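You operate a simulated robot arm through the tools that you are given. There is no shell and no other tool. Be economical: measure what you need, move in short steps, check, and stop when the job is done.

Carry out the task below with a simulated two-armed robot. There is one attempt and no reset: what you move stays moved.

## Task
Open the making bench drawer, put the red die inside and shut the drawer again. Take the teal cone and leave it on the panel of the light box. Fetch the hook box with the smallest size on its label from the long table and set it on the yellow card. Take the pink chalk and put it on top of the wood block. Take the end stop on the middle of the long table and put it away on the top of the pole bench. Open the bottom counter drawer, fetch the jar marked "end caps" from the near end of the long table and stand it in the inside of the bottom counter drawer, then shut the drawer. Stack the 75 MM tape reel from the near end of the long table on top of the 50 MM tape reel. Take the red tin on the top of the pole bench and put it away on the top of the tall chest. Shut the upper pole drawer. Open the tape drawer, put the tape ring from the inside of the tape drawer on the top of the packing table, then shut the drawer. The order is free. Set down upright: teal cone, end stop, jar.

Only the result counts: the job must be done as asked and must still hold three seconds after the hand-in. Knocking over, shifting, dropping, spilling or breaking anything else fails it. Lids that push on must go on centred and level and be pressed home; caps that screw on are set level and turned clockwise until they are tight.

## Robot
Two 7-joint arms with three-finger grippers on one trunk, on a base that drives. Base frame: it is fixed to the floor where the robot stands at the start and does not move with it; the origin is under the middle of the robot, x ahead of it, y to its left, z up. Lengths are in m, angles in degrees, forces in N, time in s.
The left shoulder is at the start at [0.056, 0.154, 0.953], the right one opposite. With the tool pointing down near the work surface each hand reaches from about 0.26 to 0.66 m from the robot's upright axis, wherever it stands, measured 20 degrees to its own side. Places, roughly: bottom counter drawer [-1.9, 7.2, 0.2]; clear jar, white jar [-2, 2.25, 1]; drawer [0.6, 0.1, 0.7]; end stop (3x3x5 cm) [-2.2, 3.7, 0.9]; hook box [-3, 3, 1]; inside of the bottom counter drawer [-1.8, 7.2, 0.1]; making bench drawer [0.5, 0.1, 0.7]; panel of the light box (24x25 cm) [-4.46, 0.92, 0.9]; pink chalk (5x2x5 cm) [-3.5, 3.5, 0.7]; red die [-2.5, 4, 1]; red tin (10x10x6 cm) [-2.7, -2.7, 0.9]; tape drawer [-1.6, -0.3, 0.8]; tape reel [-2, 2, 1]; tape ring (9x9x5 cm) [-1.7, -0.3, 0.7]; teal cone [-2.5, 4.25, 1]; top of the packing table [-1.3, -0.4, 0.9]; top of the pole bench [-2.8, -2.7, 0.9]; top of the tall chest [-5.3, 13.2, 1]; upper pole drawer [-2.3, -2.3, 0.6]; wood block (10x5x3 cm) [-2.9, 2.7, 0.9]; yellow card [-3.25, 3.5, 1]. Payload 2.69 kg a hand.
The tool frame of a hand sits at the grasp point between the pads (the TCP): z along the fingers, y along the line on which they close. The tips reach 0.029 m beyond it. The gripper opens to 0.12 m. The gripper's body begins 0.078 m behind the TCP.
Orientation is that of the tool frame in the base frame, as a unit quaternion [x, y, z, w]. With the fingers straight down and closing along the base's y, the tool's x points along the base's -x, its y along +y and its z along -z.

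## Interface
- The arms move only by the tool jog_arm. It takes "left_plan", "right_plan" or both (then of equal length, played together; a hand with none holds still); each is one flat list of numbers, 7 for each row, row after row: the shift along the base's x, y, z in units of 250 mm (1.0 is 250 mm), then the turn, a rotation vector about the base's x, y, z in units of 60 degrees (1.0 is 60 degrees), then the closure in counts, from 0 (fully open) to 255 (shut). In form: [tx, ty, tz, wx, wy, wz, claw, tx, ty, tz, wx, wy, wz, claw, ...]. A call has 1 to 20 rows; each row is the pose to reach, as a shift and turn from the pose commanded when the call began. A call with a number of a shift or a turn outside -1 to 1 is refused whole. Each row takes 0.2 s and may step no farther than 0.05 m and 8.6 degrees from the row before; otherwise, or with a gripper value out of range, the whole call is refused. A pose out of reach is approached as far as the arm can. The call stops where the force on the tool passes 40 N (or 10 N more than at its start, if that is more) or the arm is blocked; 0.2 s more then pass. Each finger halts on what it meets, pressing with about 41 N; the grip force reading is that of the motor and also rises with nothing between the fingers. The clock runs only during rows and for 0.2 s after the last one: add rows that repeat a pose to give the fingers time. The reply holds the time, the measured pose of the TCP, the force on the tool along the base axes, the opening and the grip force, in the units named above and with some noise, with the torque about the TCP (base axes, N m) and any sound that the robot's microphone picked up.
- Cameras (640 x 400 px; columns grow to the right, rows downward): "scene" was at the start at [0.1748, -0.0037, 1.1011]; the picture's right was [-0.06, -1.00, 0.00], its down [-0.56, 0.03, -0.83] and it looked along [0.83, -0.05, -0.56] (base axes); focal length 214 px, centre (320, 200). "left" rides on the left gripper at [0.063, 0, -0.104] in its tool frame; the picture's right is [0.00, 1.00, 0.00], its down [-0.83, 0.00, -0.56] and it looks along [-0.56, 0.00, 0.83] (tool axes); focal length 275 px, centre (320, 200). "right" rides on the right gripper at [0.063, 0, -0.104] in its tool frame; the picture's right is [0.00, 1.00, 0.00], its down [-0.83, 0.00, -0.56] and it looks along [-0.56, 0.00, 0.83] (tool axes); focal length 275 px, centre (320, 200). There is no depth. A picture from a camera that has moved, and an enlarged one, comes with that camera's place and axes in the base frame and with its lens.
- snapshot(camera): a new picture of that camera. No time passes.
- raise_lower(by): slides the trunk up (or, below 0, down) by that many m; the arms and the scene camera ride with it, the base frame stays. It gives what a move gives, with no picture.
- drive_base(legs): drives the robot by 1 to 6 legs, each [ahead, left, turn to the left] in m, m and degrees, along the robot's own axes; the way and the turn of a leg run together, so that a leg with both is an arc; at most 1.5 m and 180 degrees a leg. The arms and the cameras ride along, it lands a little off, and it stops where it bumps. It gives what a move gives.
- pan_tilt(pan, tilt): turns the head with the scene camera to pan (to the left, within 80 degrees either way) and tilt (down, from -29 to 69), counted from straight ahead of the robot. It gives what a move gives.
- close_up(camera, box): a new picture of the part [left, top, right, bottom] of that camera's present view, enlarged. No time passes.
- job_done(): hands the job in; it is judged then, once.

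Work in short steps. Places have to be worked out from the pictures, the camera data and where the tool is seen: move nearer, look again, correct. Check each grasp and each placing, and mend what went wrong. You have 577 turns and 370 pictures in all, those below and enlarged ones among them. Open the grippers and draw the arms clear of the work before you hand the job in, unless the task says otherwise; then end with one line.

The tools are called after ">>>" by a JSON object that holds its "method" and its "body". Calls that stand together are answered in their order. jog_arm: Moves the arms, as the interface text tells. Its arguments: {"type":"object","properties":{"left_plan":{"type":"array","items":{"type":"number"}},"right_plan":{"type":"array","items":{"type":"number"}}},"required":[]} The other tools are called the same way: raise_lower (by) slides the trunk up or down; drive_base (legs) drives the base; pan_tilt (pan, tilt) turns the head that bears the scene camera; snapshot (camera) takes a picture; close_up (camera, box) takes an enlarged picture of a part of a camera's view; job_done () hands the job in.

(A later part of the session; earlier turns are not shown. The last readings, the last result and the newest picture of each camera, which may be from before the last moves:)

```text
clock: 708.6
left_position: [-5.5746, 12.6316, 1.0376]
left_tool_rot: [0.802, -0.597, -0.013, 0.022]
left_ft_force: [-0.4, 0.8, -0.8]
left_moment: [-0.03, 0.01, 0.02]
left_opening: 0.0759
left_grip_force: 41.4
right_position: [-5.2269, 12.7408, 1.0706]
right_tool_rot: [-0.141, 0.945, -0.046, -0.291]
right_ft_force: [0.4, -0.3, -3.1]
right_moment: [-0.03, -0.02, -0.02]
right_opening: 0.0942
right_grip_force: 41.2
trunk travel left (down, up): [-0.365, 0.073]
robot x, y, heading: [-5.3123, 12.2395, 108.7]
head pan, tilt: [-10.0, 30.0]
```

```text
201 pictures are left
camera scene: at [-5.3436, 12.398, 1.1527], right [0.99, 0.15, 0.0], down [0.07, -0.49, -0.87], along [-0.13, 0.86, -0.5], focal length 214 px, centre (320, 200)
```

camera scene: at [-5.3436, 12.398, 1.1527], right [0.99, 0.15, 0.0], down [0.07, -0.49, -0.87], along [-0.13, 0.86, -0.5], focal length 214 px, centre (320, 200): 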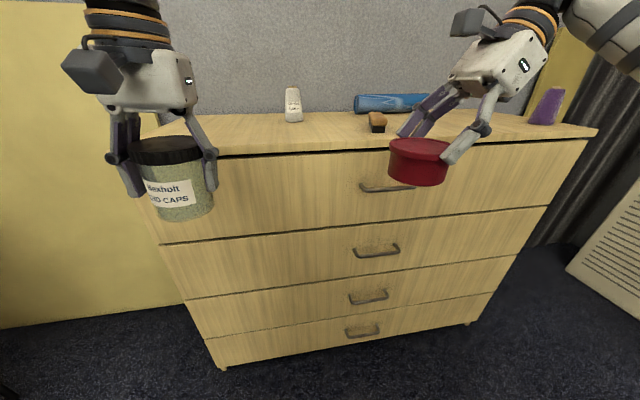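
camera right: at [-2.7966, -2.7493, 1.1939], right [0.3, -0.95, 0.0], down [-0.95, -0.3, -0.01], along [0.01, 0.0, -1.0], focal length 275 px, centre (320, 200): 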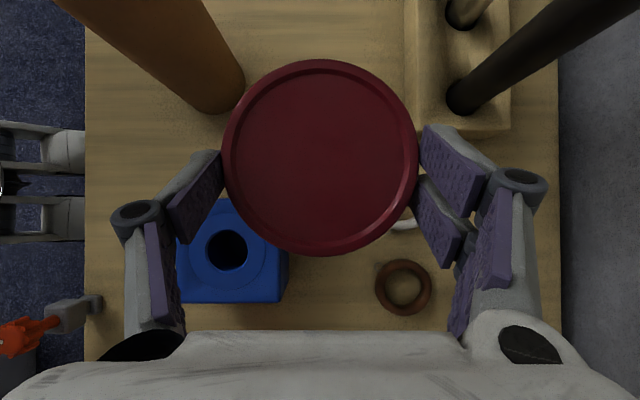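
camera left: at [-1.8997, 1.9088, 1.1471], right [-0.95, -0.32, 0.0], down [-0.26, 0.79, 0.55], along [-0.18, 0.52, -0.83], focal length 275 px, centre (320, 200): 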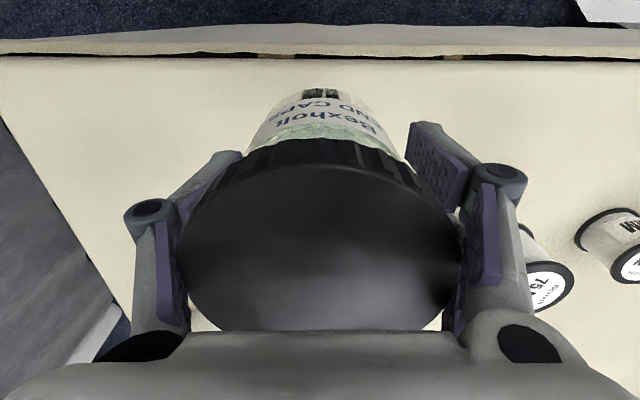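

Chest top z≈0.985 and a clear front-middle area. I raise both hands a little, then drive 25 cm closer.

>>> {"method": "jog_arm", "body": {"left_plan": [0.01, -0.03, 0.1, 0, 0, 0, 255, 0.02, -0.06, 0.2, 0, 0, 0, 255, 0.02, -0.06, 0.28, 0, 0, 0, 255], "right_plan": [0, 0, 0.05, 0, 0, 0, 255, 0, 0, 0.1, 0, 0, 0, 255, 0, 0, 0.12, 0, 0, 0, 255]}}

>>> {"method": "drive_base", "body": {"legs": [[0.25, 0, 0]]}}

>>> {"method": "snapshot", "body": {"camera": "scene"}}

>>> {"method": "snapshot", "body": {"camera": "right"}}

```text
clock: 709.4
left_position: [-5.5696, 12.6176, 1.1083]
left_tool_rot: [0.802, -0.597, -0.013, 0.022]
left_ft_force: [0.1, -0.2, -1.9]
left_moment: [0.01, -0.03, 0.0]
left_opening: 0.0759
left_grip_force: 40.7
right_position: [-5.2243, 12.7402, 1.1004]
right_tool_rot: [-0.141, 0.945, -0.046, -0.292]
right_ft_force: [-0.3, -0.4, -2.3]
right_moment: [-0.03, -0.07, 0.01]
right_opening: 0.0939
right_grip_force: 41.1
trunk travel left (down, up): [-0.365, 0.073]
robot x, y, heading: [-5.3097, 12.2433, 108.8]
head pan, tilt: [-10.0, 30.0]
```

```text
clock: 711.2
left_position: [-5.6483, 12.8517, 1.108]
left_tool_rot: [0.802, -0.597, -0.012, 0.021]
left_ft_force: [-0.1, 0.4, -0.9]
left_moment: [-0.03, 0.0, 0.02]
left_opening: 0.0758
left_grip_force: 41.2
right_position: [-5.304, 12.9757, 1.101]
right_tool_rot: [-0.14, 0.945, -0.046, -0.291]
right_ft_force: [-0.7, 0.0, -3.1]
right_moment: [0.01, -0.04, 0.0]
right_opening: 0.0938
right_grip_force: 41.8
trunk travel left (down, up): [-0.365, 0.073]
robot x, y, heading: [-5.3869, 12.476, 108.7]
head pan, tilt: [-10.0, 30.0]
```

```text
200 pictures are left
camera scene: at [-5.4225, 12.6328, 1.1526], right [0.99, 0.15, 0.0], down [0.07, -0.5, -0.87], along [-0.13, 0.86, -0.5], focal length 214 px, centre (320, 200)
```

scene: 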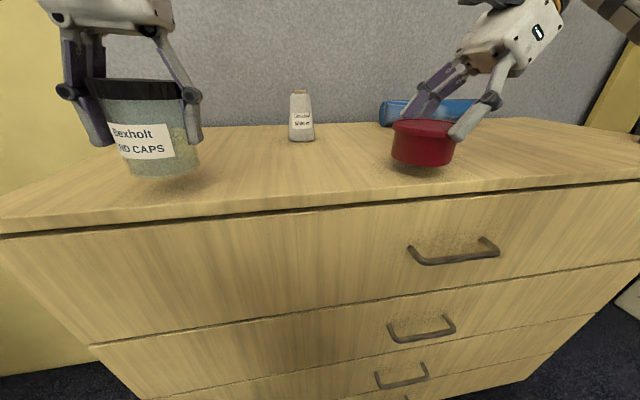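

```text
199 pictures are left
camera right: at [-5.2989, 12.9784, 1.2227], right [-0.3, 0.95, 0.0], down [0.95, 0.3, -0.01], along [-0.01, -0.01, -1.0], focal length 275 px, centre (320, 200)
```

right: 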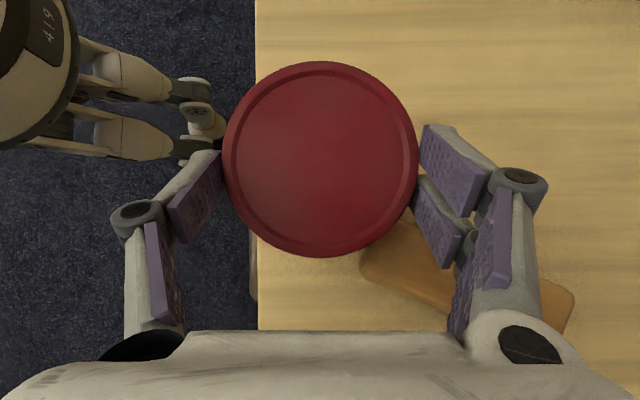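

The chest edge is at u≈13.935 and a brush lies near v −0.85. I move the tin 8.5 cm deeper and 8.5 cm left of it, then lower to contact.

>>> {"method": "jog_arm", "body": {"right_plan": [-0.14, 0.07, 0, 0, 0, 0, 255, -0.28, 0.14, 0, 0, 0, 0, 255, -0.43, 0.215, -0.02, 0, 0, 0, 255]}}

>>> {"method": "snapshot", "body": {"camera": "right"}}

```text
clock: 712.0
left_position: [-5.6515, 12.8514, 1.1088]
left_tool_rot: [0.802, -0.597, -0.012, 0.021]
left_ft_force: [-0.9, 0.1, -0.4]
left_moment: [-0.01, -0.04, -0.01]
left_opening: 0.0759
left_grip_force: 41.3
right_position: [-5.4152, 13.0277, 1.095]
right_tool_rot: [-0.143, 0.945, -0.048, -0.29]
right_ft_force: [-0.4, 0.1, -3.1]
right_moment: [-0.03, -0.06, 0.0]
right_opening: 0.0943
right_grip_force: 40.6
trunk travel left (down, up): [-0.365, 0.073]
robot x, y, heading: [-5.3821, 12.4741, 108.7]
head pan, tilt: [-10.0, 30.0]
```

```text
198 pictures are left
camera right: at [-5.4095, 13.0304, 1.2171], right [-0.3, 0.95, 0.0], down [0.95, 0.3, -0.01], along [-0.01, 0.0, -1.0], focal length 275 px, centre (320, 200)
```

right: 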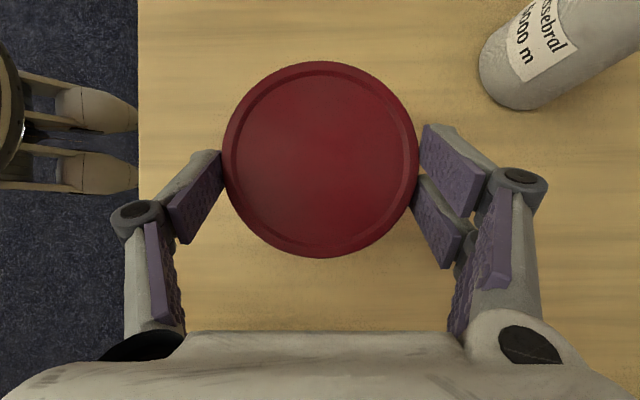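

Clear spot under the tin. Lower in small steps to contact.

>>> {"method": "jog_arm", "body": {"right_plan": [0, 0, -0.08, 0, 0, 0, 255, 0, 0, -0.13, 0, 0, 0, 255, 0, 0, -0.16, 0, 0, 0, 255, 0, 0, -0.185, 0, 0, 0, 255, 0, 0, -0.205, 0, 0, 0, 255, 0, 0, -0.225, 0, 0, 0, 255, 0, 0, -0.245, 0, 0, 0, 255, 0, 0, -0.265, 0, 0, 0, 255]}}

```text
clock: 713.8
left_position: [-5.6471, 12.849, 1.1093]
left_tool_rot: [0.801, -0.598, -0.012, 0.022]
left_ft_force: [0.2, 0.4, -0.9]
left_moment: [-0.01, 0.01, -0.03]
left_opening: 0.0761
left_grip_force: 40.8
right_position: [-5.417, 13.0493, 1.0497]
right_tool_rot: [-0.143, 0.944, -0.043, -0.294]
right_ft_force: [3.8, -2.6, 22.2]
right_moment: [-0.72, -0.21, 0.38]
right_opening: 0.0891
right_grip_force: 41.4
right hand out of reach, approached as far as the arm can: row 1, 2, 3, 4, 5, 6, 7, 8
trunk travel left (down, up): [-0.365, 0.073]
robot x, y, heading: [-5.3861, 12.4748, 108.5]
head pan, tilt: [-10.0, 30.0]
stopped in row 8 (right hand): the force on the tool passed its limit at 47 N (the readings are from after the stop); the commanded pose is now the measured one
```

Contact. I ease up slightly and open, then rise and check.

>>> {"method": "jog_arm", "body": {"right_plan": [0, 0, 0.006, 0, 0, 0, 255, 0, 0, 0.006, 0, 0, 0, 60, 0, 0, 0.006, 0, 0, 0, 10, 0, 0, 0.006, 0, 0, 0, 0, 0.01, 0, 0.12, 0, 0, 0, 0, 0.03, 0, 0.27, 0, 0, 0, 0, 0.05, 0, 0.36, 0, 0, 0, 0]}}

>>> {"method": "snapshot", "body": {"camera": "right"}}

>>> {"method": "snapshot", "body": {"camera": "scene"}}

```text
clock: 715.4
left_position: [-5.648, 12.8525, 1.1083]
left_tool_rot: [0.802, -0.597, -0.012, 0.022]
left_ft_force: [-0.5, 0.0, -1.0]
left_moment: [-0.02, -0.02, 0.01]
left_opening: 0.0758
left_grip_force: 40.7
right_position: [-5.4134, 13.0241, 1.1035]
right_tool_rot: [-0.142, 0.945, -0.045, -0.292]
right_ft_force: [0.1, 0.3, 0.0]
right_moment: [-0.03, -0.04, 0.0]
right_opening: 0.1203
right_grip_force: 0.2
right hand out of reach, approached as far as the arm can: row 5, 6, 7
trunk travel left (down, up): [-0.365, 0.073]
robot x, y, heading: [-5.3848, 12.4758, 108.4]
head pan, tilt: [-10.0, 30.0]
```

```text
197 pictures are left
camera right: at [-5.4075, 13.026, 1.2258], right [-0.3, 0.95, 0.0], down [0.95, 0.3, -0.01], along [-0.01, 0.0, -1.0], focal length 275 px, centre (320, 200)
```

right: 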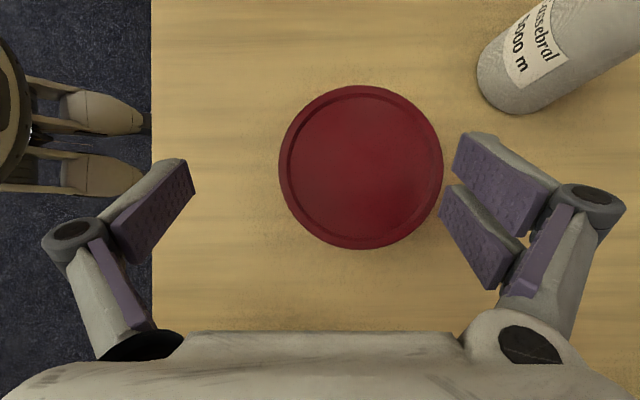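

```text
196 pictures are left
camera scene: at [-5.4222, 12.6327, 1.1526], right [0.99, 0.15, 0.0], down [0.07, -0.49, -0.87], along [-0.13, 0.86, -0.5], focal length 214 px, centre (320, 200)
```

scene: 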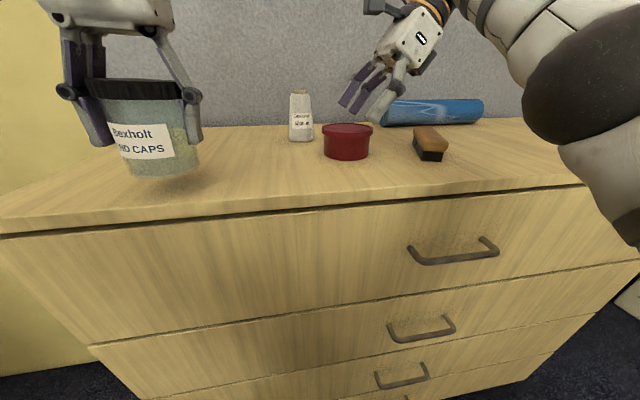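

The red tin is on the tall chest. I back off, straighten the right hand (undo lean and yaw) for the next job.

>>> {"method": "drive_base", "body": {"legs": [[-0.35, 0, 0]]}}

>>> {"method": "jog_arm", "body": {"right_plan": [0, 0, 0, 0.037, -0.111, 0, 0, 0, 0, 0, 0.074, -0.221, 0, 0, 0, 0, 0, 0.11, -0.332, 0, 0, 0, 0, 0, 0.147, -0.442, 0, 0, 0, 0, 0, 0.184, -0.553, 0, 0]}}

>>> {"method": "jog_arm", "body": {"right_plan": [0.15, -0.1, 0, 0, 0, 0.125, 0, 0.3, -0.2, 0, 0, 0, 0.25, 0, 0.45, -0.3, 0, 0, 0, 0.375, 0, 0.6, -0.4, 0, 0, 0, 0.5, 0, 0.6, -0.4, 0, 0, 0, 0.625, 0, 0.6, -0.4, 0, 0, 0, 0.75, 0]}}

>>> {"method": "jog_arm", "body": {"right_plan": [0, 0, 0, 0, 0, 0.125, 0, 0, 0, 0, 0, 0, 0.25, 0, 0, 0, 0, 0, 0, 0.375, 0, 0, 0, 0, 0, 0, 0.5, 0, 0, 0, 0, 0, 0, 0.625, 0, 0, 0, 0, 0, 0, 0.75, 0]}}

```text
clock: 717.6
left_position: [-5.5399, 12.5283, 1.1087]
left_tool_rot: [0.802, -0.597, -0.013, 0.022]
left_ft_force: [-0.8, 0.2, -0.5]
left_moment: [0.0, -0.01, -0.01]
left_opening: 0.0762
left_grip_force: 40.9
right_position: [-5.3062, 12.7013, 1.1033]
right_tool_rot: [-0.143, 0.944, -0.045, -0.292]
right_ft_force: [0.6, -0.8, 0.0]
right_moment: [0.01, 0.01, -0.04]
right_opening: 0.12
right_grip_force: 0.1
trunk travel left (down, up): [-0.365, 0.073]
robot x, y, heading: [-5.2794, 12.1558, 108.7]
head pan, tilt: [-10.0, 30.0]
```

```text
clock: 718.8
left_position: [-5.5411, 12.5274, 1.1086]
left_tool_rot: [0.803, -0.596, -0.013, 0.021]
left_ft_force: [-1.3, 0.1, 0.2]
left_moment: [0.07, -0.02, 0.0]
left_opening: 0.0761
left_grip_force: 41.2
right_position: [-5.2945, 12.6767, 1.0928]
right_tool_rot: [-0.147, 0.989, 0.006, -0.028]
right_ft_force: [-0.4, -1.7, 0.5]
right_moment: [0.07, -0.03, -0.02]
right_opening: 0.1199
right_grip_force: 0.1
right hand out of reach, approached as far as the arm can: row 1, 2, 3, 4, 5
trunk travel left (down, up): [-0.365, 0.073]
robot x, y, heading: [-5.2834, 12.1546, 108.9]
head pan, tilt: [-10.0, 30.0]
```

```text
clock: 720.2
left_position: [-5.5406, 12.5277, 1.1087]
left_tool_rot: [0.802, -0.596, -0.014, 0.021]
left_ft_force: [0.3, -0.6, -0.5]
left_moment: [-0.01, 0.01, -0.05]
left_opening: 0.0759
left_grip_force: 41.4
right_position: [-5.1471, 12.5805, 1.0883]
right_tool_rot: [-0.515, 0.856, -0.006, -0.029]
right_ft_force: [0.1, -0.3, 0.7]
right_moment: [-0.05, 0.0, -0.04]
right_opening: 0.1195
right_grip_force: 0.1
right hand out of reach, approached as far as the arm can: row 5, 6
trunk travel left (down, up): [-0.365, 0.073]
robot x, y, heading: [-5.2765, 12.1543, 108.4]
head pan, tilt: [-10.0, 30.0]
```

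```text
clock: 721.6
left_position: [-5.5409, 12.5295, 1.1085]
left_tool_rot: [0.802, -0.596, -0.013, 0.023]
left_ft_force: [0.1, -0.1, -1.3]
left_moment: [0.01, 0.0, 0.01]
left_opening: 0.0761
left_grip_force: 41.0
right_position: [-5.1494, 12.5824, 1.0824]
right_tool_rot: [0.804, -0.594, 0.016, 0.024]
right_ft_force: [0.2, -0.4, 0.4]
right_moment: [0.03, 0.01, 0.0]
right_opening: 0.1201
right_grip_force: 0.1
right hand out of reach, approached as far as the arm can: row 3, 4, 5, 6
trunk travel left (down, up): [-0.365, 0.073]
robot x, y, heading: [-5.2776, 12.1523, 108.9]
head pan, tilt: [-10.0, 30.0]
```

Right hand is upright again. I retrace the route back toward the area beyond the long table.

>>> {"method": "drive_base", "body": {"legs": [[-0.75, 0, -0.4], [0, 1.03, 0], [-1.5, 0, 0], [-1.5, 0, 0], [-1.3, 0, 0]]}}

>>> {"method": "pan_tilt", "body": {"pan": -75, "tilt": 20}}

>>> {"method": "snapshot", "body": {"camera": "scene"}}

```text
clock: 753.7
left_position: [-4.8539, 7.4296, 1.1084]
left_tool_rot: [0.801, -0.599, -0.013, 0.022]
left_ft_force: [0.2, 0.2, -1.1]
left_moment: [-0.01, 0.0, 0.02]
left_opening: 0.075
left_grip_force: 40.7
right_position: [-4.4617, 7.48, 1.0831]
right_tool_rot: [0.801, -0.597, 0.015, 0.025]
right_ft_force: [-0.2, 0.2, 1.3]
right_moment: [0.04, -0.01, 0.05]
right_opening: 0.1202
right_grip_force: 0.0
trunk travel left (down, up): [-0.365, 0.073]
robot x, y, heading: [-4.5929, 7.0541, 108.5]
head pan, tilt: [-10.0, 30.0]
```

```text
clock: 755.0
left_position: [-4.8543, 7.4305, 1.1085]
left_tool_rot: [0.8, -0.599, -0.013, 0.022]
left_ft_force: [0.6, 0.0, -0.7]
left_moment: [-0.02, 0.0, 0.03]
left_opening: 0.0747
left_grip_force: 40.9
right_position: [-4.4621, 7.4809, 1.0828]
right_tool_rot: [0.801, -0.598, 0.015, 0.024]
right_ft_force: [-0.2, 0.1, 0.6]
right_moment: [-0.05, 0.02, 0.03]
right_opening: 0.1199
right_grip_force: 0.2
trunk travel left (down, up): [-0.365, 0.073]
robot x, y, heading: [-4.5967, 7.0532, 108.4]
head pan, tilt: [-75.0, 20.0]
```

```text
195 pictures are left
camera scene: at [-4.5384, 7.1724, 1.1688], right [0.55, -0.84, 0.0], down [-0.29, -0.19, -0.94], along [0.79, 0.52, -0.34], focal length 214 px, centre (320, 200)
```

scene: 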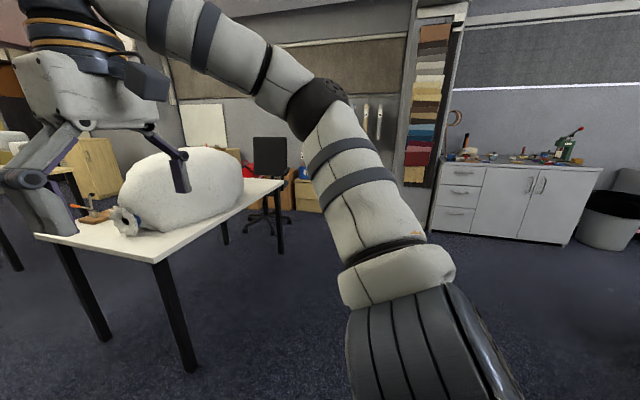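

The counter with its three-drawer stack is to the right. I back up a bit, turn right 90° and approach it.

>>> {"method": "drive_base", "body": {"legs": [[-0.3, 0, 0], [0, 0, -90], [1.2, 0, 0]]}}

>>> {"method": "pan_tilt", "body": {"pan": -10, "tilt": 35}}

>>> {"method": "snapshot", "body": {"camera": "scene"}}

```text
clock: 766.5
left_position: [-3.0086, 7.4639, 1.1099]
left_tool_rot: [-0.158, 0.987, 0.025, -0.008]
left_ft_force: [0.7, 0.1, -0.9]
left_moment: [0.0, 0.0, -0.02]
left_opening: 0.0745
left_grip_force: 40.9
right_position: [-2.9447, 7.0737, 1.083]
right_tool_rot: [-0.16, 0.987, 0.007, -0.029]
right_ft_force: [-0.7, 0.0, -0.4]
right_moment: [-0.03, 0.01, -0.03]
right_opening: 0.1202
right_grip_force: 0.1
trunk travel left (down, up): [-0.365, 0.073]
robot x, y, heading: [-3.3786, 7.1927, 20.2]
head pan, tilt: [-75.0, 20.0]
```

```text
clock: 767.8
left_position: [-3.0083, 7.4644, 1.109]
left_tool_rot: [-0.158, 0.987, 0.024, -0.007]
left_ft_force: [-0.6, -0.8, -1.1]
left_moment: [0.02, 0.03, 0.0]
left_opening: 0.0749
left_grip_force: 40.9
right_position: [-2.9452, 7.0736, 1.0821]
right_tool_rot: [-0.16, 0.987, 0.006, -0.028]
right_ft_force: [-0.5, 0.1, 0.3]
right_moment: [0.02, -0.01, 0.0]
right_opening: 0.1201
right_grip_force: 0.0
trunk travel left (down, up): [-0.365, 0.073]
robot x, y, heading: [-3.3771, 7.1908, 20.0]
head pan, tilt: [-10.0, 35.0]
```

```text
194 pictures are left
camera scene: at [-3.2247, 7.2331, 1.145], right [0.18, -0.98, 0.0], down [-0.56, -0.1, -0.82], along [0.81, 0.14, -0.57], focal length 214 px, centre (320, 200)
```

scene: 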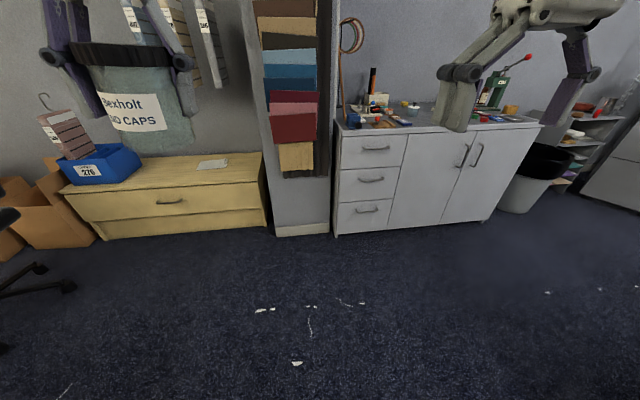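

The bottom counter drawer's handle is near u≈7.385, v≈0.345, z≈0.23. I line up with it to my front-right and lower the trunk.

>>> {"method": "drive_base", "body": {"legs": [[0, 0, -1.7], [0, -0.3, 0], [0.5, 0, 0]]}}

>>> {"method": "raise_lower", "body": {"by": -0.15}}

>>> {"method": "raise_lower", "body": {"by": -0.18}}

>>> {"method": "pan_tilt", "body": {"pan": -10, "tilt": 40}}

>>> {"method": "snapshot", "body": {"camera": "scene"}}

```text
clock: 773.6
left_position: [-2.4334, 7.3317, 1.1084]
left_tool_rot: [-0.149, 0.989, 0.025, -0.006]
left_ft_force: [-0.6, 0.2, -0.3]
left_moment: [0.01, 0.02, 0.02]
left_opening: 0.0744
left_grip_force: 40.9
right_position: [-2.3788, 6.9402, 1.0828]
right_tool_rot: [-0.149, 0.988, 0.007, -0.027]
right_ft_force: [1.0, 0.3, 0.1]
right_moment: [-0.02, 0.05, 0.0]
right_opening: 0.1203
right_grip_force: 0.1
trunk travel left (down, up): [-0.365, 0.073]
robot x, y, heading: [-2.8086, 7.0692, 19.0]
head pan, tilt: [-10.0, 35.0]
```

```text
clock: 775.4
left_position: [-2.4113, 7.3378, 0.9239]
left_tool_rot: [-0.147, 0.988, 0.015, -0.053]
left_ft_force: [0.2, 0.2, -0.7]
left_moment: [0.01, 0.0, -0.01]
left_opening: 0.0747
left_grip_force: 41.3
right_position: [-2.3413, 6.9525, 0.8644]
right_tool_rot: [-0.147, 0.98, -0.012, -0.133]
right_ft_force: [-0.2, 0.5, -0.1]
right_moment: [0.0, 0.03, 0.05]
right_opening: 0.1201
right_grip_force: 0.1
trunk travel left (down, up): [-0.215, 0.223]
robot x, y, heading: [-2.8091, 7.0688, 19.1]
head pan, tilt: [-10.0, 35.0]
```

```text
clock: 777.4
left_position: [-2.3585, 7.3569, 0.6606]
left_tool_rot: [-0.143, 0.979, -0.003, -0.143]
left_ft_force: [-0.8, 0.2, -0.3]
left_moment: [-0.02, -0.01, 0.03]
left_opening: 0.0743
left_grip_force: 41.4
right_position: [-2.2974, 6.9672, 0.6085]
right_tool_rot: [-0.143, 0.963, -0.029, -0.225]
right_ft_force: [0.3, 0.1, -0.6]
right_moment: [0.0, 0.01, -0.01]
right_opening: 0.1198
right_grip_force: 0.2
trunk travel left (down, up): [-0.035, 0.403]
robot x, y, heading: [-2.8062, 7.0648, 18.9]
head pan, tilt: [-10.0, 35.0]
```

```text
clock: 778.0
left_position: [-2.3581, 7.3557, 0.6604]
left_tool_rot: [-0.142, 0.98, -0.003, -0.142]
left_ft_force: [0.2, -0.4, -0.6]
left_moment: [0.02, 0.02, 0.01]
left_opening: 0.0746
left_grip_force: 40.8
right_position: [-2.2975, 6.9668, 0.6096]
right_tool_rot: [-0.142, 0.964, -0.029, -0.224]
right_ft_force: [-0.4, 0.0, -0.1]
right_moment: [0.0, -0.02, -0.01]
right_opening: 0.1199
right_grip_force: 0.1
trunk travel left (down, up): [-0.035, 0.403]
robot x, y, heading: [-2.8072, 7.065, 18.7]
head pan, tilt: [-10.0, 40.0]
```

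```text
193 pictures are left
camera scene: at [-2.5549, 7.1398, 0.782], right [0.15, -0.99, 0.0], down [-0.63, -0.1, -0.77], along [0.76, 0.12, -0.64], focal length 214 px, centre (320, 200)
```

scene: 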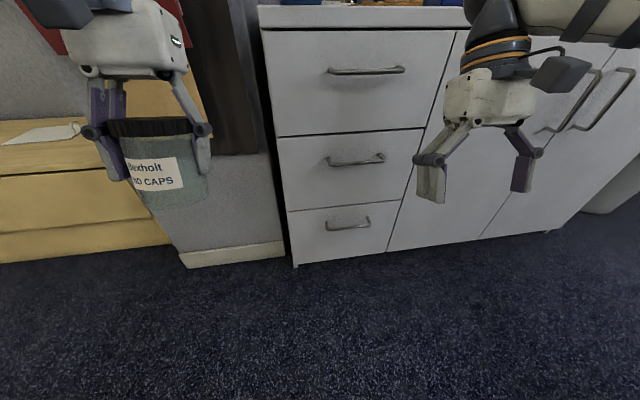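

Lowering the trunk leaned the hands back ~26°/16°. I correct the right hand's pitch, then turn it to point forward with vertical closing, lowering on the way.

>>> {"method": "jog_arm", "body": {"right_plan": [0, 0, 0, 0.035, -0.103, 0, 0, 0, 0, 0, 0.07, -0.205, 0, 0, 0, 0, 0, 0.105, -0.308, 0, 0, 0, 0, 0, 0.14, -0.41, 0, 0]}}

>>> {"method": "jog_arm", "body": {"right_plan": [0, 0, -0.05, 0.092, -0.045, -0.072, 0, 0, 0, -0.1, 0.183, -0.09, -0.144, 0, 0, 0, -0.15, 0.275, -0.135, -0.217, 0, 0, 0, -0.2, 0.367, -0.18, -0.289, 0, 0, 0, -0.25, 0.458, -0.224, -0.361, 0, 0, 0, -0.3, 0.55, -0.269, -0.433, 0, 0, 0, -0.35, 0.641, -0.314, -0.505, 0, 0, 0, -0.4, 0.733, -0.359, -0.577, 0]}}

>>> {"method": "jog_arm", "body": {"right_plan": [0, 0, -0.05, 0.092, -0.045, -0.072, 0, 0, 0, -0.1, 0.183, -0.09, -0.144, 0, 0, 0, -0.15, 0.275, -0.135, -0.217, 0, 0, 0, -0.2, 0.367, -0.18, -0.289, 0, 0, 0, -0.25, 0.458, -0.224, -0.361, 0, 0, 0, -0.3, 0.55, -0.269, -0.433, 50, 0, 0, -0.35, 0.641, -0.314, -0.505, 100, 0, 0, -0.4, 0.733, -0.359, -0.577, 150]}}

>>> {"method": "snapshot", "body": {"camera": "scene"}}

>>> {"method": "snapshot", "body": {"camera": "right"}}

```text
clock: 779.0
left_position: [-2.3588, 7.3555, 0.6599]
left_tool_rot: [-0.142, 0.979, -0.002, -0.143]
left_ft_force: [-0.4, -0.2, -1.0]
left_moment: [-0.02, 0.03, 0.02]
left_opening: 0.0742
left_grip_force: 40.7
right_position: [-2.2991, 6.9685, 0.6091]
right_tool_rot: [-0.151, 0.989, 0.012, -0.003]
right_ft_force: [-0.2, -0.1, -0.2]
right_moment: [0.01, -0.01, 0.03]
right_opening: 0.1201
right_grip_force: 0.2
trunk travel left (down, up): [-0.035, 0.403]
robot x, y, heading: [-2.808, 7.069, 18.9]
head pan, tilt: [-10.0, 40.0]
```

```text
clock: 780.8
left_position: [-2.3578, 7.3565, 0.6597]
left_tool_rot: [-0.143, 0.979, -0.003, -0.142]
left_ft_force: [-0.2, 0.7, -0.9]
left_moment: [0.01, 0.0, 0.02]
left_opening: 0.0742
left_grip_force: 41.6
right_position: [-2.2837, 6.9638, 0.5101]
right_tool_rot: [0.154, 0.896, 0.347, 0.231]
right_ft_force: [-0.4, 1.0, 0.3]
right_moment: [0.0, 0.0, 0.0]
right_opening: 0.1203
right_grip_force: 0.0
right hand out of reach, approached as far as the arm can: row 8
trunk travel left (down, up): [-0.035, 0.403]
robot x, y, heading: [-2.8066, 7.0717, 18.9]
head pan, tilt: [-10.0, 40.0]
```

```text
clock: 782.6
left_position: [-2.3579, 7.3563, 0.66]
left_tool_rot: [-0.143, 0.98, -0.003, -0.142]
left_ft_force: [-0.1, -1.0, -0.5]
left_moment: [0.02, 0.0, -0.02]
left_opening: 0.0742
left_grip_force: 41.0
right_position: [-2.2819, 6.964, 0.41]
right_tool_rot: [0.414, 0.563, 0.59, 0.405]
right_ft_force: [0.2, -0.2, -0.6]
right_moment: [0.02, -0.03, -0.02]
right_opening: 0.0494
right_grip_force: 0.0
right hand out of reach, approached as far as the arm can: row 1, 2, 3, 4, 5
trunk travel left (down, up): [-0.035, 0.403]
robot x, y, heading: [-2.8067, 7.0678, 18.9]
head pan, tilt: [-10.0, 40.0]
```

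```text
192 pictures are left
camera scene: at [-2.555, 7.1399, 0.782], right [0.15, -0.99, 0.0], down [-0.64, -0.1, -0.77], along [0.76, 0.12, -0.64], focal length 214 px, centre (320, 200)
```

scene: 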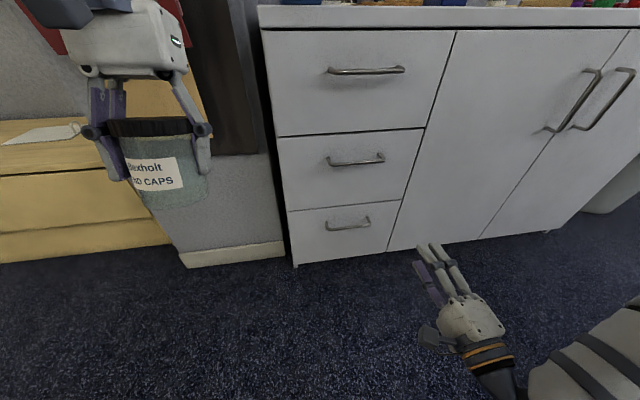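

```text
191 pictures are left
camera right: at [-2.4028, 6.9893, 0.4094], right [-0.01, -0.03, 1.0], down [-0.25, -0.97, -0.04], along [0.97, -0.25, 0.01], focal length 275 px, centre (320, 200)
```

right: 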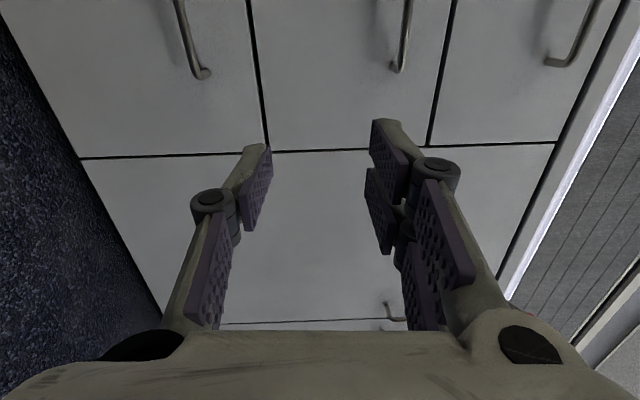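

The hand points at the cabinet. The bottom handle is at about [-2.01, 7.13, 0.215]; I lower and shift the hand toward it.

>>> {"method": "jog_arm", "body": {"right_plan": [0.03, 0.07, -0.16, 0, 0, 0, 150, 0.06, 0.14, -0.32, 0, 0, 0, 150, 0.09, 0.21, -0.48, 0, 0, 0, 150, 0.12, 0.27, -0.64, 0, 0, 0, 150, 0.142, 0.334, -0.78, 0, 0, 0, 150]}}

>>> {"method": "snapshot", "body": {"camera": "right"}}

>>> {"method": "snapshot", "body": {"camera": "scene"}}

```text
clock: 783.8
left_position: [-2.3579, 7.3562, 0.6611]
left_tool_rot: [-0.143, 0.979, -0.002, -0.143]
left_ft_force: [0.5, 0.0, -1.3]
left_moment: [0.01, -0.01, 0.0]
left_opening: 0.0745
left_grip_force: 41.0
right_position: [-2.2465, 7.0467, 0.2133]
right_tool_rot: [0.414, 0.564, 0.589, 0.405]
right_ft_force: [0.6, -0.3, -0.4]
right_moment: [-0.03, 0.01, -0.02]
right_opening: 0.0494
right_grip_force: 0.1
trunk travel left (down, up): [-0.035, 0.403]
robot x, y, heading: [-2.8086, 7.0657, 19.0]
head pan, tilt: [-10.0, 40.0]
```

```text
190 pictures are left
camera right: at [-2.3668, 7.0722, 0.2126], right [-0.01, -0.03, 1.0], down [-0.25, -0.97, -0.03], along [0.97, -0.25, 0.0], focal length 275 px, centre (320, 200)
```

right: 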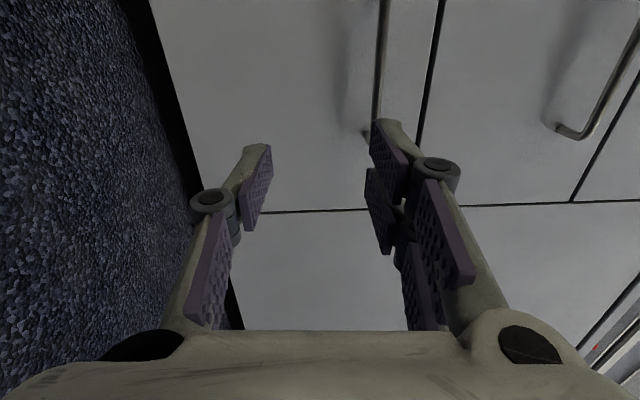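

```text
189 pictures are left
camera scene: at [-2.5549, 7.1398, 0.782], right [0.15, -0.99, 0.0], down [-0.64, -0.1, -0.77], along [0.76, 0.12, -0.64], focal length 214 px, centre (320, 200)
```

scene: 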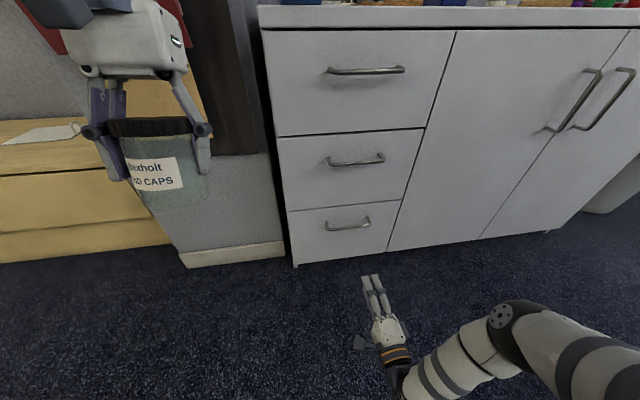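

Triangulation puts the handle higher: about u 7.41, v 0.303, z 0.265. I raise the hand 5 cm and drive 10 cm ahead, then look.

>>> {"method": "jog_arm", "body": {"right_plan": [-0.005, 0.015, 0.1, 0, 0, 0, 150, -0.01, 0.03, 0.21, 0, 0, 0, 150]}}

>>> {"method": "drive_base", "body": {"legs": [[0.1, 0, 0]]}}

>>> {"method": "snapshot", "body": {"camera": "right"}}

```text
clock: 784.4
left_position: [-2.3574, 7.3566, 0.6596]
left_tool_rot: [-0.143, 0.979, -0.003, -0.143]
left_ft_force: [-0.1, 0.2, -0.7]
left_moment: [-0.02, 0.04, 0.0]
left_opening: 0.0742
left_grip_force: 40.5
right_position: [-2.2503, 7.0555, 0.2669]
right_tool_rot: [0.413, 0.565, 0.588, 0.406]
right_ft_force: [-0.1, 0.6, -0.6]
right_moment: [0.04, 0.04, 0.0]
right_opening: 0.0493
right_grip_force: 0.1
trunk travel left (down, up): [-0.035, 0.403]
robot x, y, heading: [-2.8086, 7.0672, 19.0]
head pan, tilt: [-10.0, 40.0]
```

```text
clock: 785.6
left_position: [-2.2656, 7.3876, 0.6606]
left_tool_rot: [-0.142, 0.979, -0.003, -0.143]
left_ft_force: [0.7, 1.0, -1.3]
left_moment: [-0.01, 0.01, 0.01]
left_opening: 0.0743
left_grip_force: 41.0
right_position: [-2.157, 7.0858, 0.2678]
right_tool_rot: [0.414, 0.564, 0.588, 0.407]
right_ft_force: [-0.1, 0.0, -0.1]
right_moment: [0.0, 0.0, -0.02]
right_opening: 0.0496
right_grip_force: 0.0
trunk travel left (down, up): [-0.035, 0.403]
robot x, y, heading: [-2.7112, 7.1006, 18.9]
head pan, tilt: [-10.0, 40.0]
```

```text
188 pictures are left
camera right: at [-2.2766, 7.1115, 0.266], right [-0.01, -0.03, 1.0], down [-0.25, -0.97, -0.03], along [0.97, -0.25, 0.01], focal length 275 px, centre (320, 200)
```

right: 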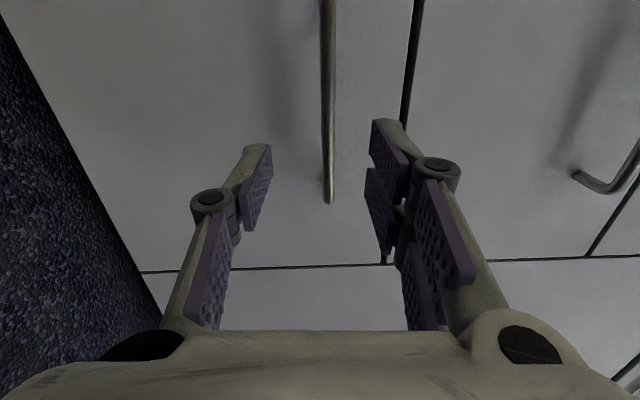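

The bar is lined up between the fingers about 10 cm ahead. I advance until contact.

>>> {"method": "jog_arm", "body": {"right_plan": [0.12, 0.045, 0.02, 0, 0, 0, 150, 0.24, 0.085, 0.024, 0, 0, 0, 150, 0.33, 0.115, 0.024, 0, 0, 0, 150, 0.4, 0.14, 0.024, 0, 0, 0, 150]}}

>>> {"method": "snapshot", "body": {"camera": "right"}}

```text
clock: 786.5
left_position: [-2.267, 7.3867, 0.6626]
left_tool_rot: [-0.141, 0.98, -0.003, -0.143]
left_ft_force: [1.1, -0.2, -1.1]
left_moment: [-0.01, 0.08, 0.0]
left_opening: 0.0746
left_grip_force: 41.4
right_position: [-2.0703, 7.1166, 0.2733]
right_tool_rot: [0.412, 0.564, 0.59, 0.406]
right_ft_force: [-30.9, -10.6, 31.2]
right_moment: [-0.49, -0.15, -0.3]
right_opening: 0.0158
right_grip_force: 13.0
trunk travel left (down, up): [-0.035, 0.403]
robot x, y, heading: [-2.714, 7.1033, 18.8]
head pan, tilt: [-10.0, 40.0]
stopped in row 4 (right hand): the force on the tool passed its limit at 67 N (the readings are from after the stop); the commanded pose is now the measured one
```

```text
187 pictures are left
camera right: at [-2.1904, 7.1423, 0.2709], right [-0.02, -0.03, 1.0], down [-0.25, -0.97, -0.03], along [0.97, -0.25, 0.01], focal length 275 px, centre (320, 200)
```

right: 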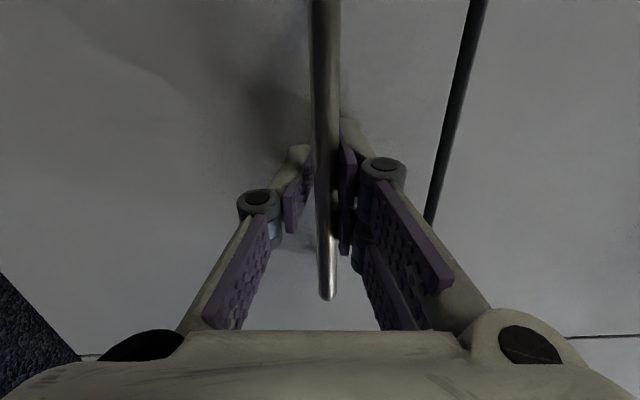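

The bar is between the pads. I close on it and pull the drawer out by driving back 28 cm.

>>> {"method": "jog_arm", "body": {"right_plan": [-0.015, -0.005, 0, 0, 0, 0, 255, -0.015, -0.005, 0, 0, 0, 0, 255, -0.015, -0.005, 0, 0, 0, 0, 255]}}

>>> {"method": "drive_base", "body": {"legs": [[-0.28, 0, 0]]}}

>>> {"method": "snapshot", "body": {"camera": "scene"}}

```text
clock: 787.4
left_position: [-2.2664, 7.3876, 0.6623]
left_tool_rot: [-0.142, 0.98, -0.002, -0.142]
left_ft_force: [0.0, -0.5, -1.4]
left_moment: [0.01, -0.01, -0.01]
left_opening: 0.0743
left_grip_force: 41.4
right_position: [-2.0732, 7.1162, 0.2734]
right_tool_rot: [0.412, 0.561, 0.591, 0.408]
right_ft_force: [-0.4, 3.6, 41.0]
right_moment: [-1.5, -0.06, 0.09]
right_opening: 0.0087
right_grip_force: 36.1
trunk travel left (down, up): [-0.035, 0.403]
robot x, y, heading: [-2.7161, 7.0984, 18.8]
head pan, tilt: [-10.0, 40.0]
```

```text
clock: 789.5
left_position: [-2.5254, 7.299, 0.6597]
left_tool_rot: [-0.142, 0.979, -0.003, -0.143]
left_ft_force: [0.2, -0.8, -0.9]
left_moment: [0.02, 0.05, 0.0]
left_opening: 0.0743
left_grip_force: 41.8
right_position: [-2.3331, 7.0317, 0.2746]
right_tool_rot: [0.407, 0.563, 0.594, 0.406]
right_ft_force: [0.4, 0.7, 4.1]
right_moment: [-1.15, -0.33, 0.07]
right_opening: 0.0088
right_grip_force: 36.5
trunk travel left (down, up): [-0.035, 0.403]
robot x, y, heading: [-2.974, 7.0126, 18.9]
head pan, tilt: [-10.0, 40.0]
stopped in leg 1: the force on the tool passed its limit at 53 N (the readings are from after the stop); the commanded pose is now the measured one
```

```text
186 pictures are left
camera scene: at [-2.7234, 7.0827, 0.7819], right [0.15, -0.99, 0.0], down [-0.64, -0.1, -0.77], along [0.76, 0.12, -0.64], focal length 214 px, centre (320, 200)
```

scene: 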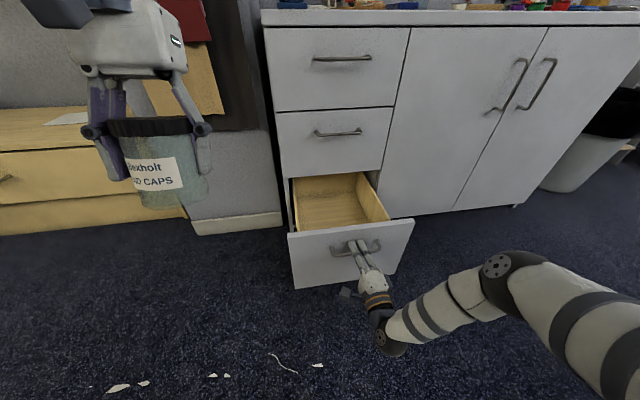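

The drawer is fully open (~27 cm) with a bare wooden interior. I release the handle, back off and fold the right hand up.

>>> {"method": "jog_arm", "body": {"right_plan": [0, 0, 0, 0, 0, 0, 120, 0, 0, 0, 0, 0, 0, 120, 0, 0, 0, 0, 0, 0, 120]}}

>>> {"method": "drive_base", "body": {"legs": [[-0.15, 0, 0]]}}

>>> {"method": "jog_arm", "body": {"right_plan": [0, 0, 0.12, -0.092, 0.045, 0.072, 100, 0, 0, 0.25, -0.183, 0.09, 0.144, 50, 0, 0, 0.38, -0.275, 0.135, 0.217, 0, 0, 0, 0.5, -0.367, 0.18, 0.289, 0, 0, 0, 0.62, -0.458, 0.224, 0.361, 0, 0, 0, 0.75, -0.55, 0.269, 0.433, 0, 0, 0, 0.88, -0.641, 0.314, 0.505, 0, 0, 0, 1, -0.733, 0.359, 0.577, 0]}}

>>> {"method": "jog_arm", "body": {"right_plan": [0, 0, 0.1, -0.092, 0.045, 0.072, 0, 0, 0, 0.2, -0.183, 0.09, 0.144, 0, 0, 0, 0.3, -0.275, 0.135, 0.217, 0, 0, 0, 0.4, -0.367, 0.18, 0.289, 0, 0, 0, 0.5, -0.458, 0.224, 0.361, 0, 0, 0, 0.55, -0.55, 0.269, 0.433, 0, 0, 0, 0.6, -0.641, 0.314, 0.505, 0, 0, 0, 0.6, -0.733, 0.359, 0.577, 0], "left_plan": [0, 0, 0, 0.023, -0.067, 0, 255, 0, 0, 0, 0.046, -0.134, 0, 255, 0, 0, 0, 0.069, -0.2, 0, 255, 0, 0, 0, 0.092, -0.262, 0, 255, 0, 0, 0, 0.092, -0.262, 0, 255, 0, 0, 0, 0.092, -0.262, 0, 255, 0, 0, 0, 0.092, -0.262, 0, 255, 0, 0, 0, 0.092, -0.262, 0, 255]}}

>>> {"method": "snapshot", "body": {"camera": "scene"}}

```text
clock: 790.3
left_position: [-2.5265, 7.2984, 0.6601]
left_tool_rot: [-0.142, 0.979, -0.003, -0.143]
left_ft_force: [-0.7, 0.0, -0.6]
left_moment: [0.0, 0.01, 0.0]
left_opening: 0.0743
left_grip_force: 40.6
right_position: [-2.3345, 7.0311, 0.2752]
right_tool_rot: [0.409, 0.563, 0.593, 0.404]
right_ft_force: [0.5, 0.2, 0.2]
right_moment: [0.03, 0.03, -0.01]
right_opening: 0.0635
right_grip_force: 0.0
trunk travel left (down, up): [-0.035, 0.403]
robot x, y, heading: [-2.9766, 7.0147, 18.5]
head pan, tilt: [-10.0, 40.0]
```

```text
clock: 791.7
left_position: [-2.6661, 7.2522, 0.6598]
left_tool_rot: [-0.142, 0.979, -0.004, -0.144]
left_ft_force: [0.8, 0.1, -0.7]
left_moment: [0.01, 0.01, -0.04]
left_opening: 0.0745
left_grip_force: 41.0
right_position: [-2.4741, 6.9829, 0.273]
right_tool_rot: [0.408, 0.563, 0.594, 0.404]
right_ft_force: [-0.4, 0.2, 0.0]
right_moment: [0.0, 0.0, 0.04]
right_opening: 0.0636
right_grip_force: 0.2
trunk travel left (down, up): [-0.035, 0.403]
robot x, y, heading: [-3.115, 6.9615, 18.7]
head pan, tilt: [-10.0, 40.0]
```

```text
clock: 793.5
left_position: [-2.6671, 7.2512, 0.6592]
left_tool_rot: [-0.141, 0.98, -0.002, -0.144]
left_ft_force: [1.0, 0.9, -1.4]
left_moment: [0.01, 0.01, -0.02]
left_opening: 0.0745
left_grip_force: 40.9
right_position: [-2.475, 6.9839, 0.5253]
right_tool_rot: [0.151, 0.895, 0.352, 0.228]
right_ft_force: [0.4, 0.6, -0.5]
right_moment: [-0.01, -0.01, 0.0]
right_opening: 0.12
right_grip_force: 0.1
trunk travel left (down, up): [-0.035, 0.403]
robot x, y, heading: [-3.115, 6.9617, 18.6]
head pan, tilt: [-10.0, 40.0]
```

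```text
clock: 795.3
left_position: [-2.6669, 7.2511, 0.6594]
left_tool_rot: [-0.147, 0.989, 0.026, -0.001]
left_ft_force: [0.4, -0.4, -0.7]
left_moment: [0.02, 0.03, 0.03]
left_opening: 0.0741
left_grip_force: 41.0
right_position: [-2.4747, 6.9829, 0.6736]
right_tool_rot: [-0.151, 0.988, 0.014, -0.011]
right_ft_force: [0.3, 0.0, -0.5]
right_moment: [0.01, -0.01, 0.02]
right_opening: 0.1201
right_grip_force: 0.1
trunk travel left (down, up): [-0.035, 0.403]
robot x, y, heading: [-3.1202, 6.9625, 18.9]
head pan, tilt: [-10.0, 40.0]
```

```text
185 pictures are left
camera scene: at [-2.8642, 7.0348, 0.782], right [0.15, -0.99, 0.0], down [-0.64, -0.1, -0.77], along [0.76, 0.12, -0.64], focal length 214 px, centre (320, 200)
```

scene: 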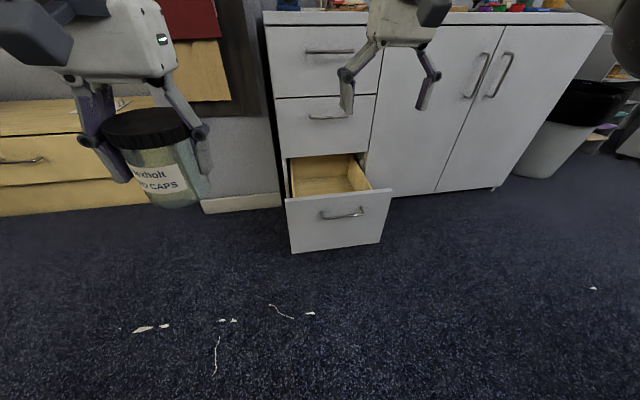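

Left hand is upright again. I slide right 0.32 m and drive ahead so the jar comes over the open drawer.

>>> {"method": "drive_base", "body": {"legs": [[0, -0.32, -0.3], [0.32, 0, 0]]}}

>>> {"method": "jog_arm", "body": {"left_plan": [0.13, 0.045, 0, -0.024, -0.005, 0, 255, 0.26, 0.09, 0, -0.0485, -0.0095, 0, 255, 0.38, 0.13, 0, -0.0485, -0.0095, 0, 255]}}

>>> {"method": "pan_tilt", "body": {"pan": 5, "tilt": 50}}

>>> {"method": "snapshot", "body": {"camera": "scene"}}

>>> {"method": "snapshot", "body": {"camera": "left"}}

```text
clock: 800.1
left_position: [-2.2621, 7.0485, 0.6603]
left_tool_rot: [-0.146, 0.989, 0.025, -0.001]
left_ft_force: [-0.3, -0.6, -0.3]
left_moment: [0.01, 0.01, 0.02]
left_opening: 0.0742
left_grip_force: 41.0
right_position: [-2.0715, 6.7802, 0.6728]
right_tool_rot: [-0.147, 0.989, 0.014, -0.01]
right_ft_force: [0.0, 0.0, -0.1]
right_moment: [0.0, -0.01, -0.01]
right_opening: 0.1202
right_grip_force: 0.0
trunk travel left (down, up): [-0.035, 0.403]
robot x, y, heading: [-2.7099, 6.7619, 18.7]
head pan, tilt: [-10.0, 40.0]
```

```text
clock: 800.9
left_position: [-2.1689, 7.0821, 0.6594]
left_tool_rot: [-0.146, 0.989, -0.001, 0.0]
left_ft_force: [0.2, 0.3, -0.6]
left_moment: [-0.04, -0.03, -0.03]
left_opening: 0.074
left_grip_force: 40.9
right_position: [-2.0717, 6.7793, 0.6726]
right_tool_rot: [-0.147, 0.989, 0.015, -0.011]
right_ft_force: [-0.2, 0.4, 0.8]
right_moment: [0.02, -0.01, 0.01]
right_opening: 0.1201
right_grip_force: 0.0
trunk travel left (down, up): [-0.035, 0.403]
robot x, y, heading: [-2.7145, 6.7636, 18.5]
head pan, tilt: [-10.0, 40.0]
```

```text
clock: 801.6
left_position: [-2.1695, 7.0813, 0.6606]
left_tool_rot: [-0.145, 0.989, -0.001, 0.0]
left_ft_force: [-0.3, 0.0, -0.9]
left_moment: [0.01, 0.03, -0.02]
left_opening: 0.074
left_grip_force: 40.8
right_position: [-2.0722, 6.7798, 0.6732]
right_tool_rot: [-0.148, 0.989, 0.015, -0.01]
right_ft_force: [-0.2, 0.8, 0.3]
right_moment: [-0.03, 0.0, -0.01]
right_opening: 0.12
right_grip_force: 0.1
trunk travel left (down, up): [-0.035, 0.403]
robot x, y, heading: [-2.7147, 6.7604, 18.7]
head pan, tilt: [5.0, 50.0]
```

```text
184 pictures are left
camera scene: at [-2.474, 6.85, 0.7679], right [0.4, -0.92, 0.0], down [-0.7, -0.31, -0.64], along [0.59, 0.26, -0.77], focal length 214 px, centre (320, 200)
```

scene: 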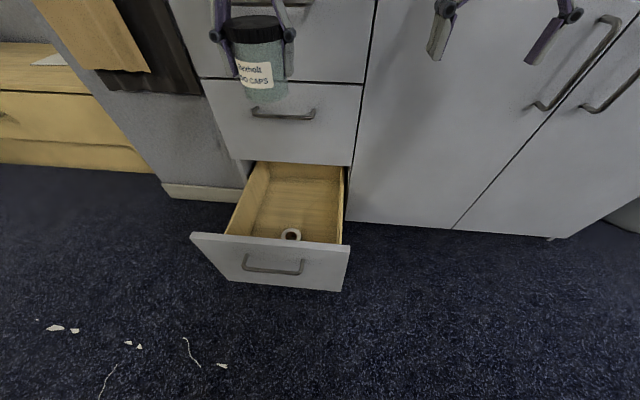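

```text
183 pictures are left
camera left: at [-2.2291, 7.0629, 0.7633], right [-0.28, 0.96, 0.0], down [0.8, 0.24, 0.56], along [0.53, 0.16, -0.83], focal length 275 px, centre (320, 200)
```

left: 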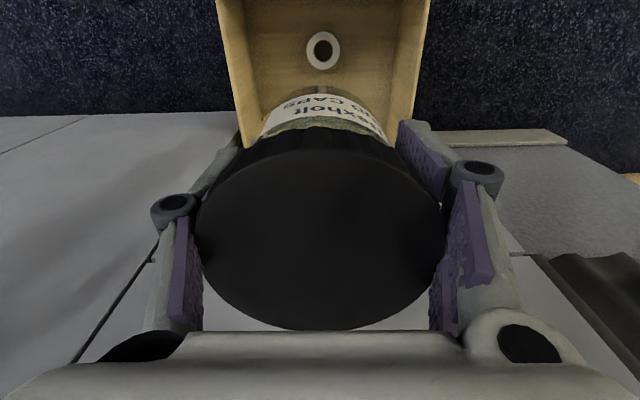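

There's a small ring already lying in the drawer that I must not touch. I zoom in to measure the free space.

>>> {"method": "close_up", "body": {"camera": "scene", "box": [180, 140, 370, 300]}}

```text
2.50 times, centred on (275, 220) of scene
camera zoom: at [-2.474, 6.85, 0.7679], right [0.4, -0.92, 0.0], down [-0.7, -0.31, -0.64], along [0.59, 0.26, -0.77], focal length 536 px, centre (432, 150)
```

zoom: 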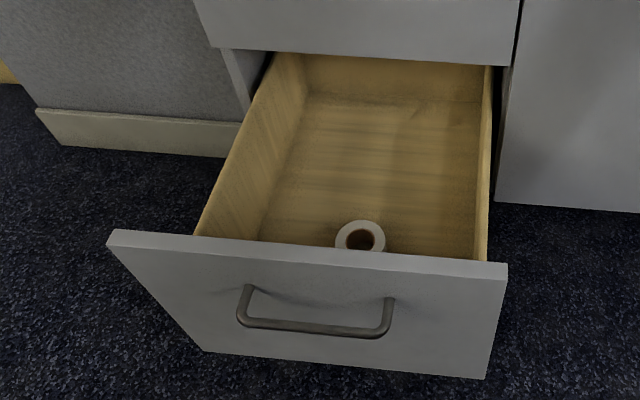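

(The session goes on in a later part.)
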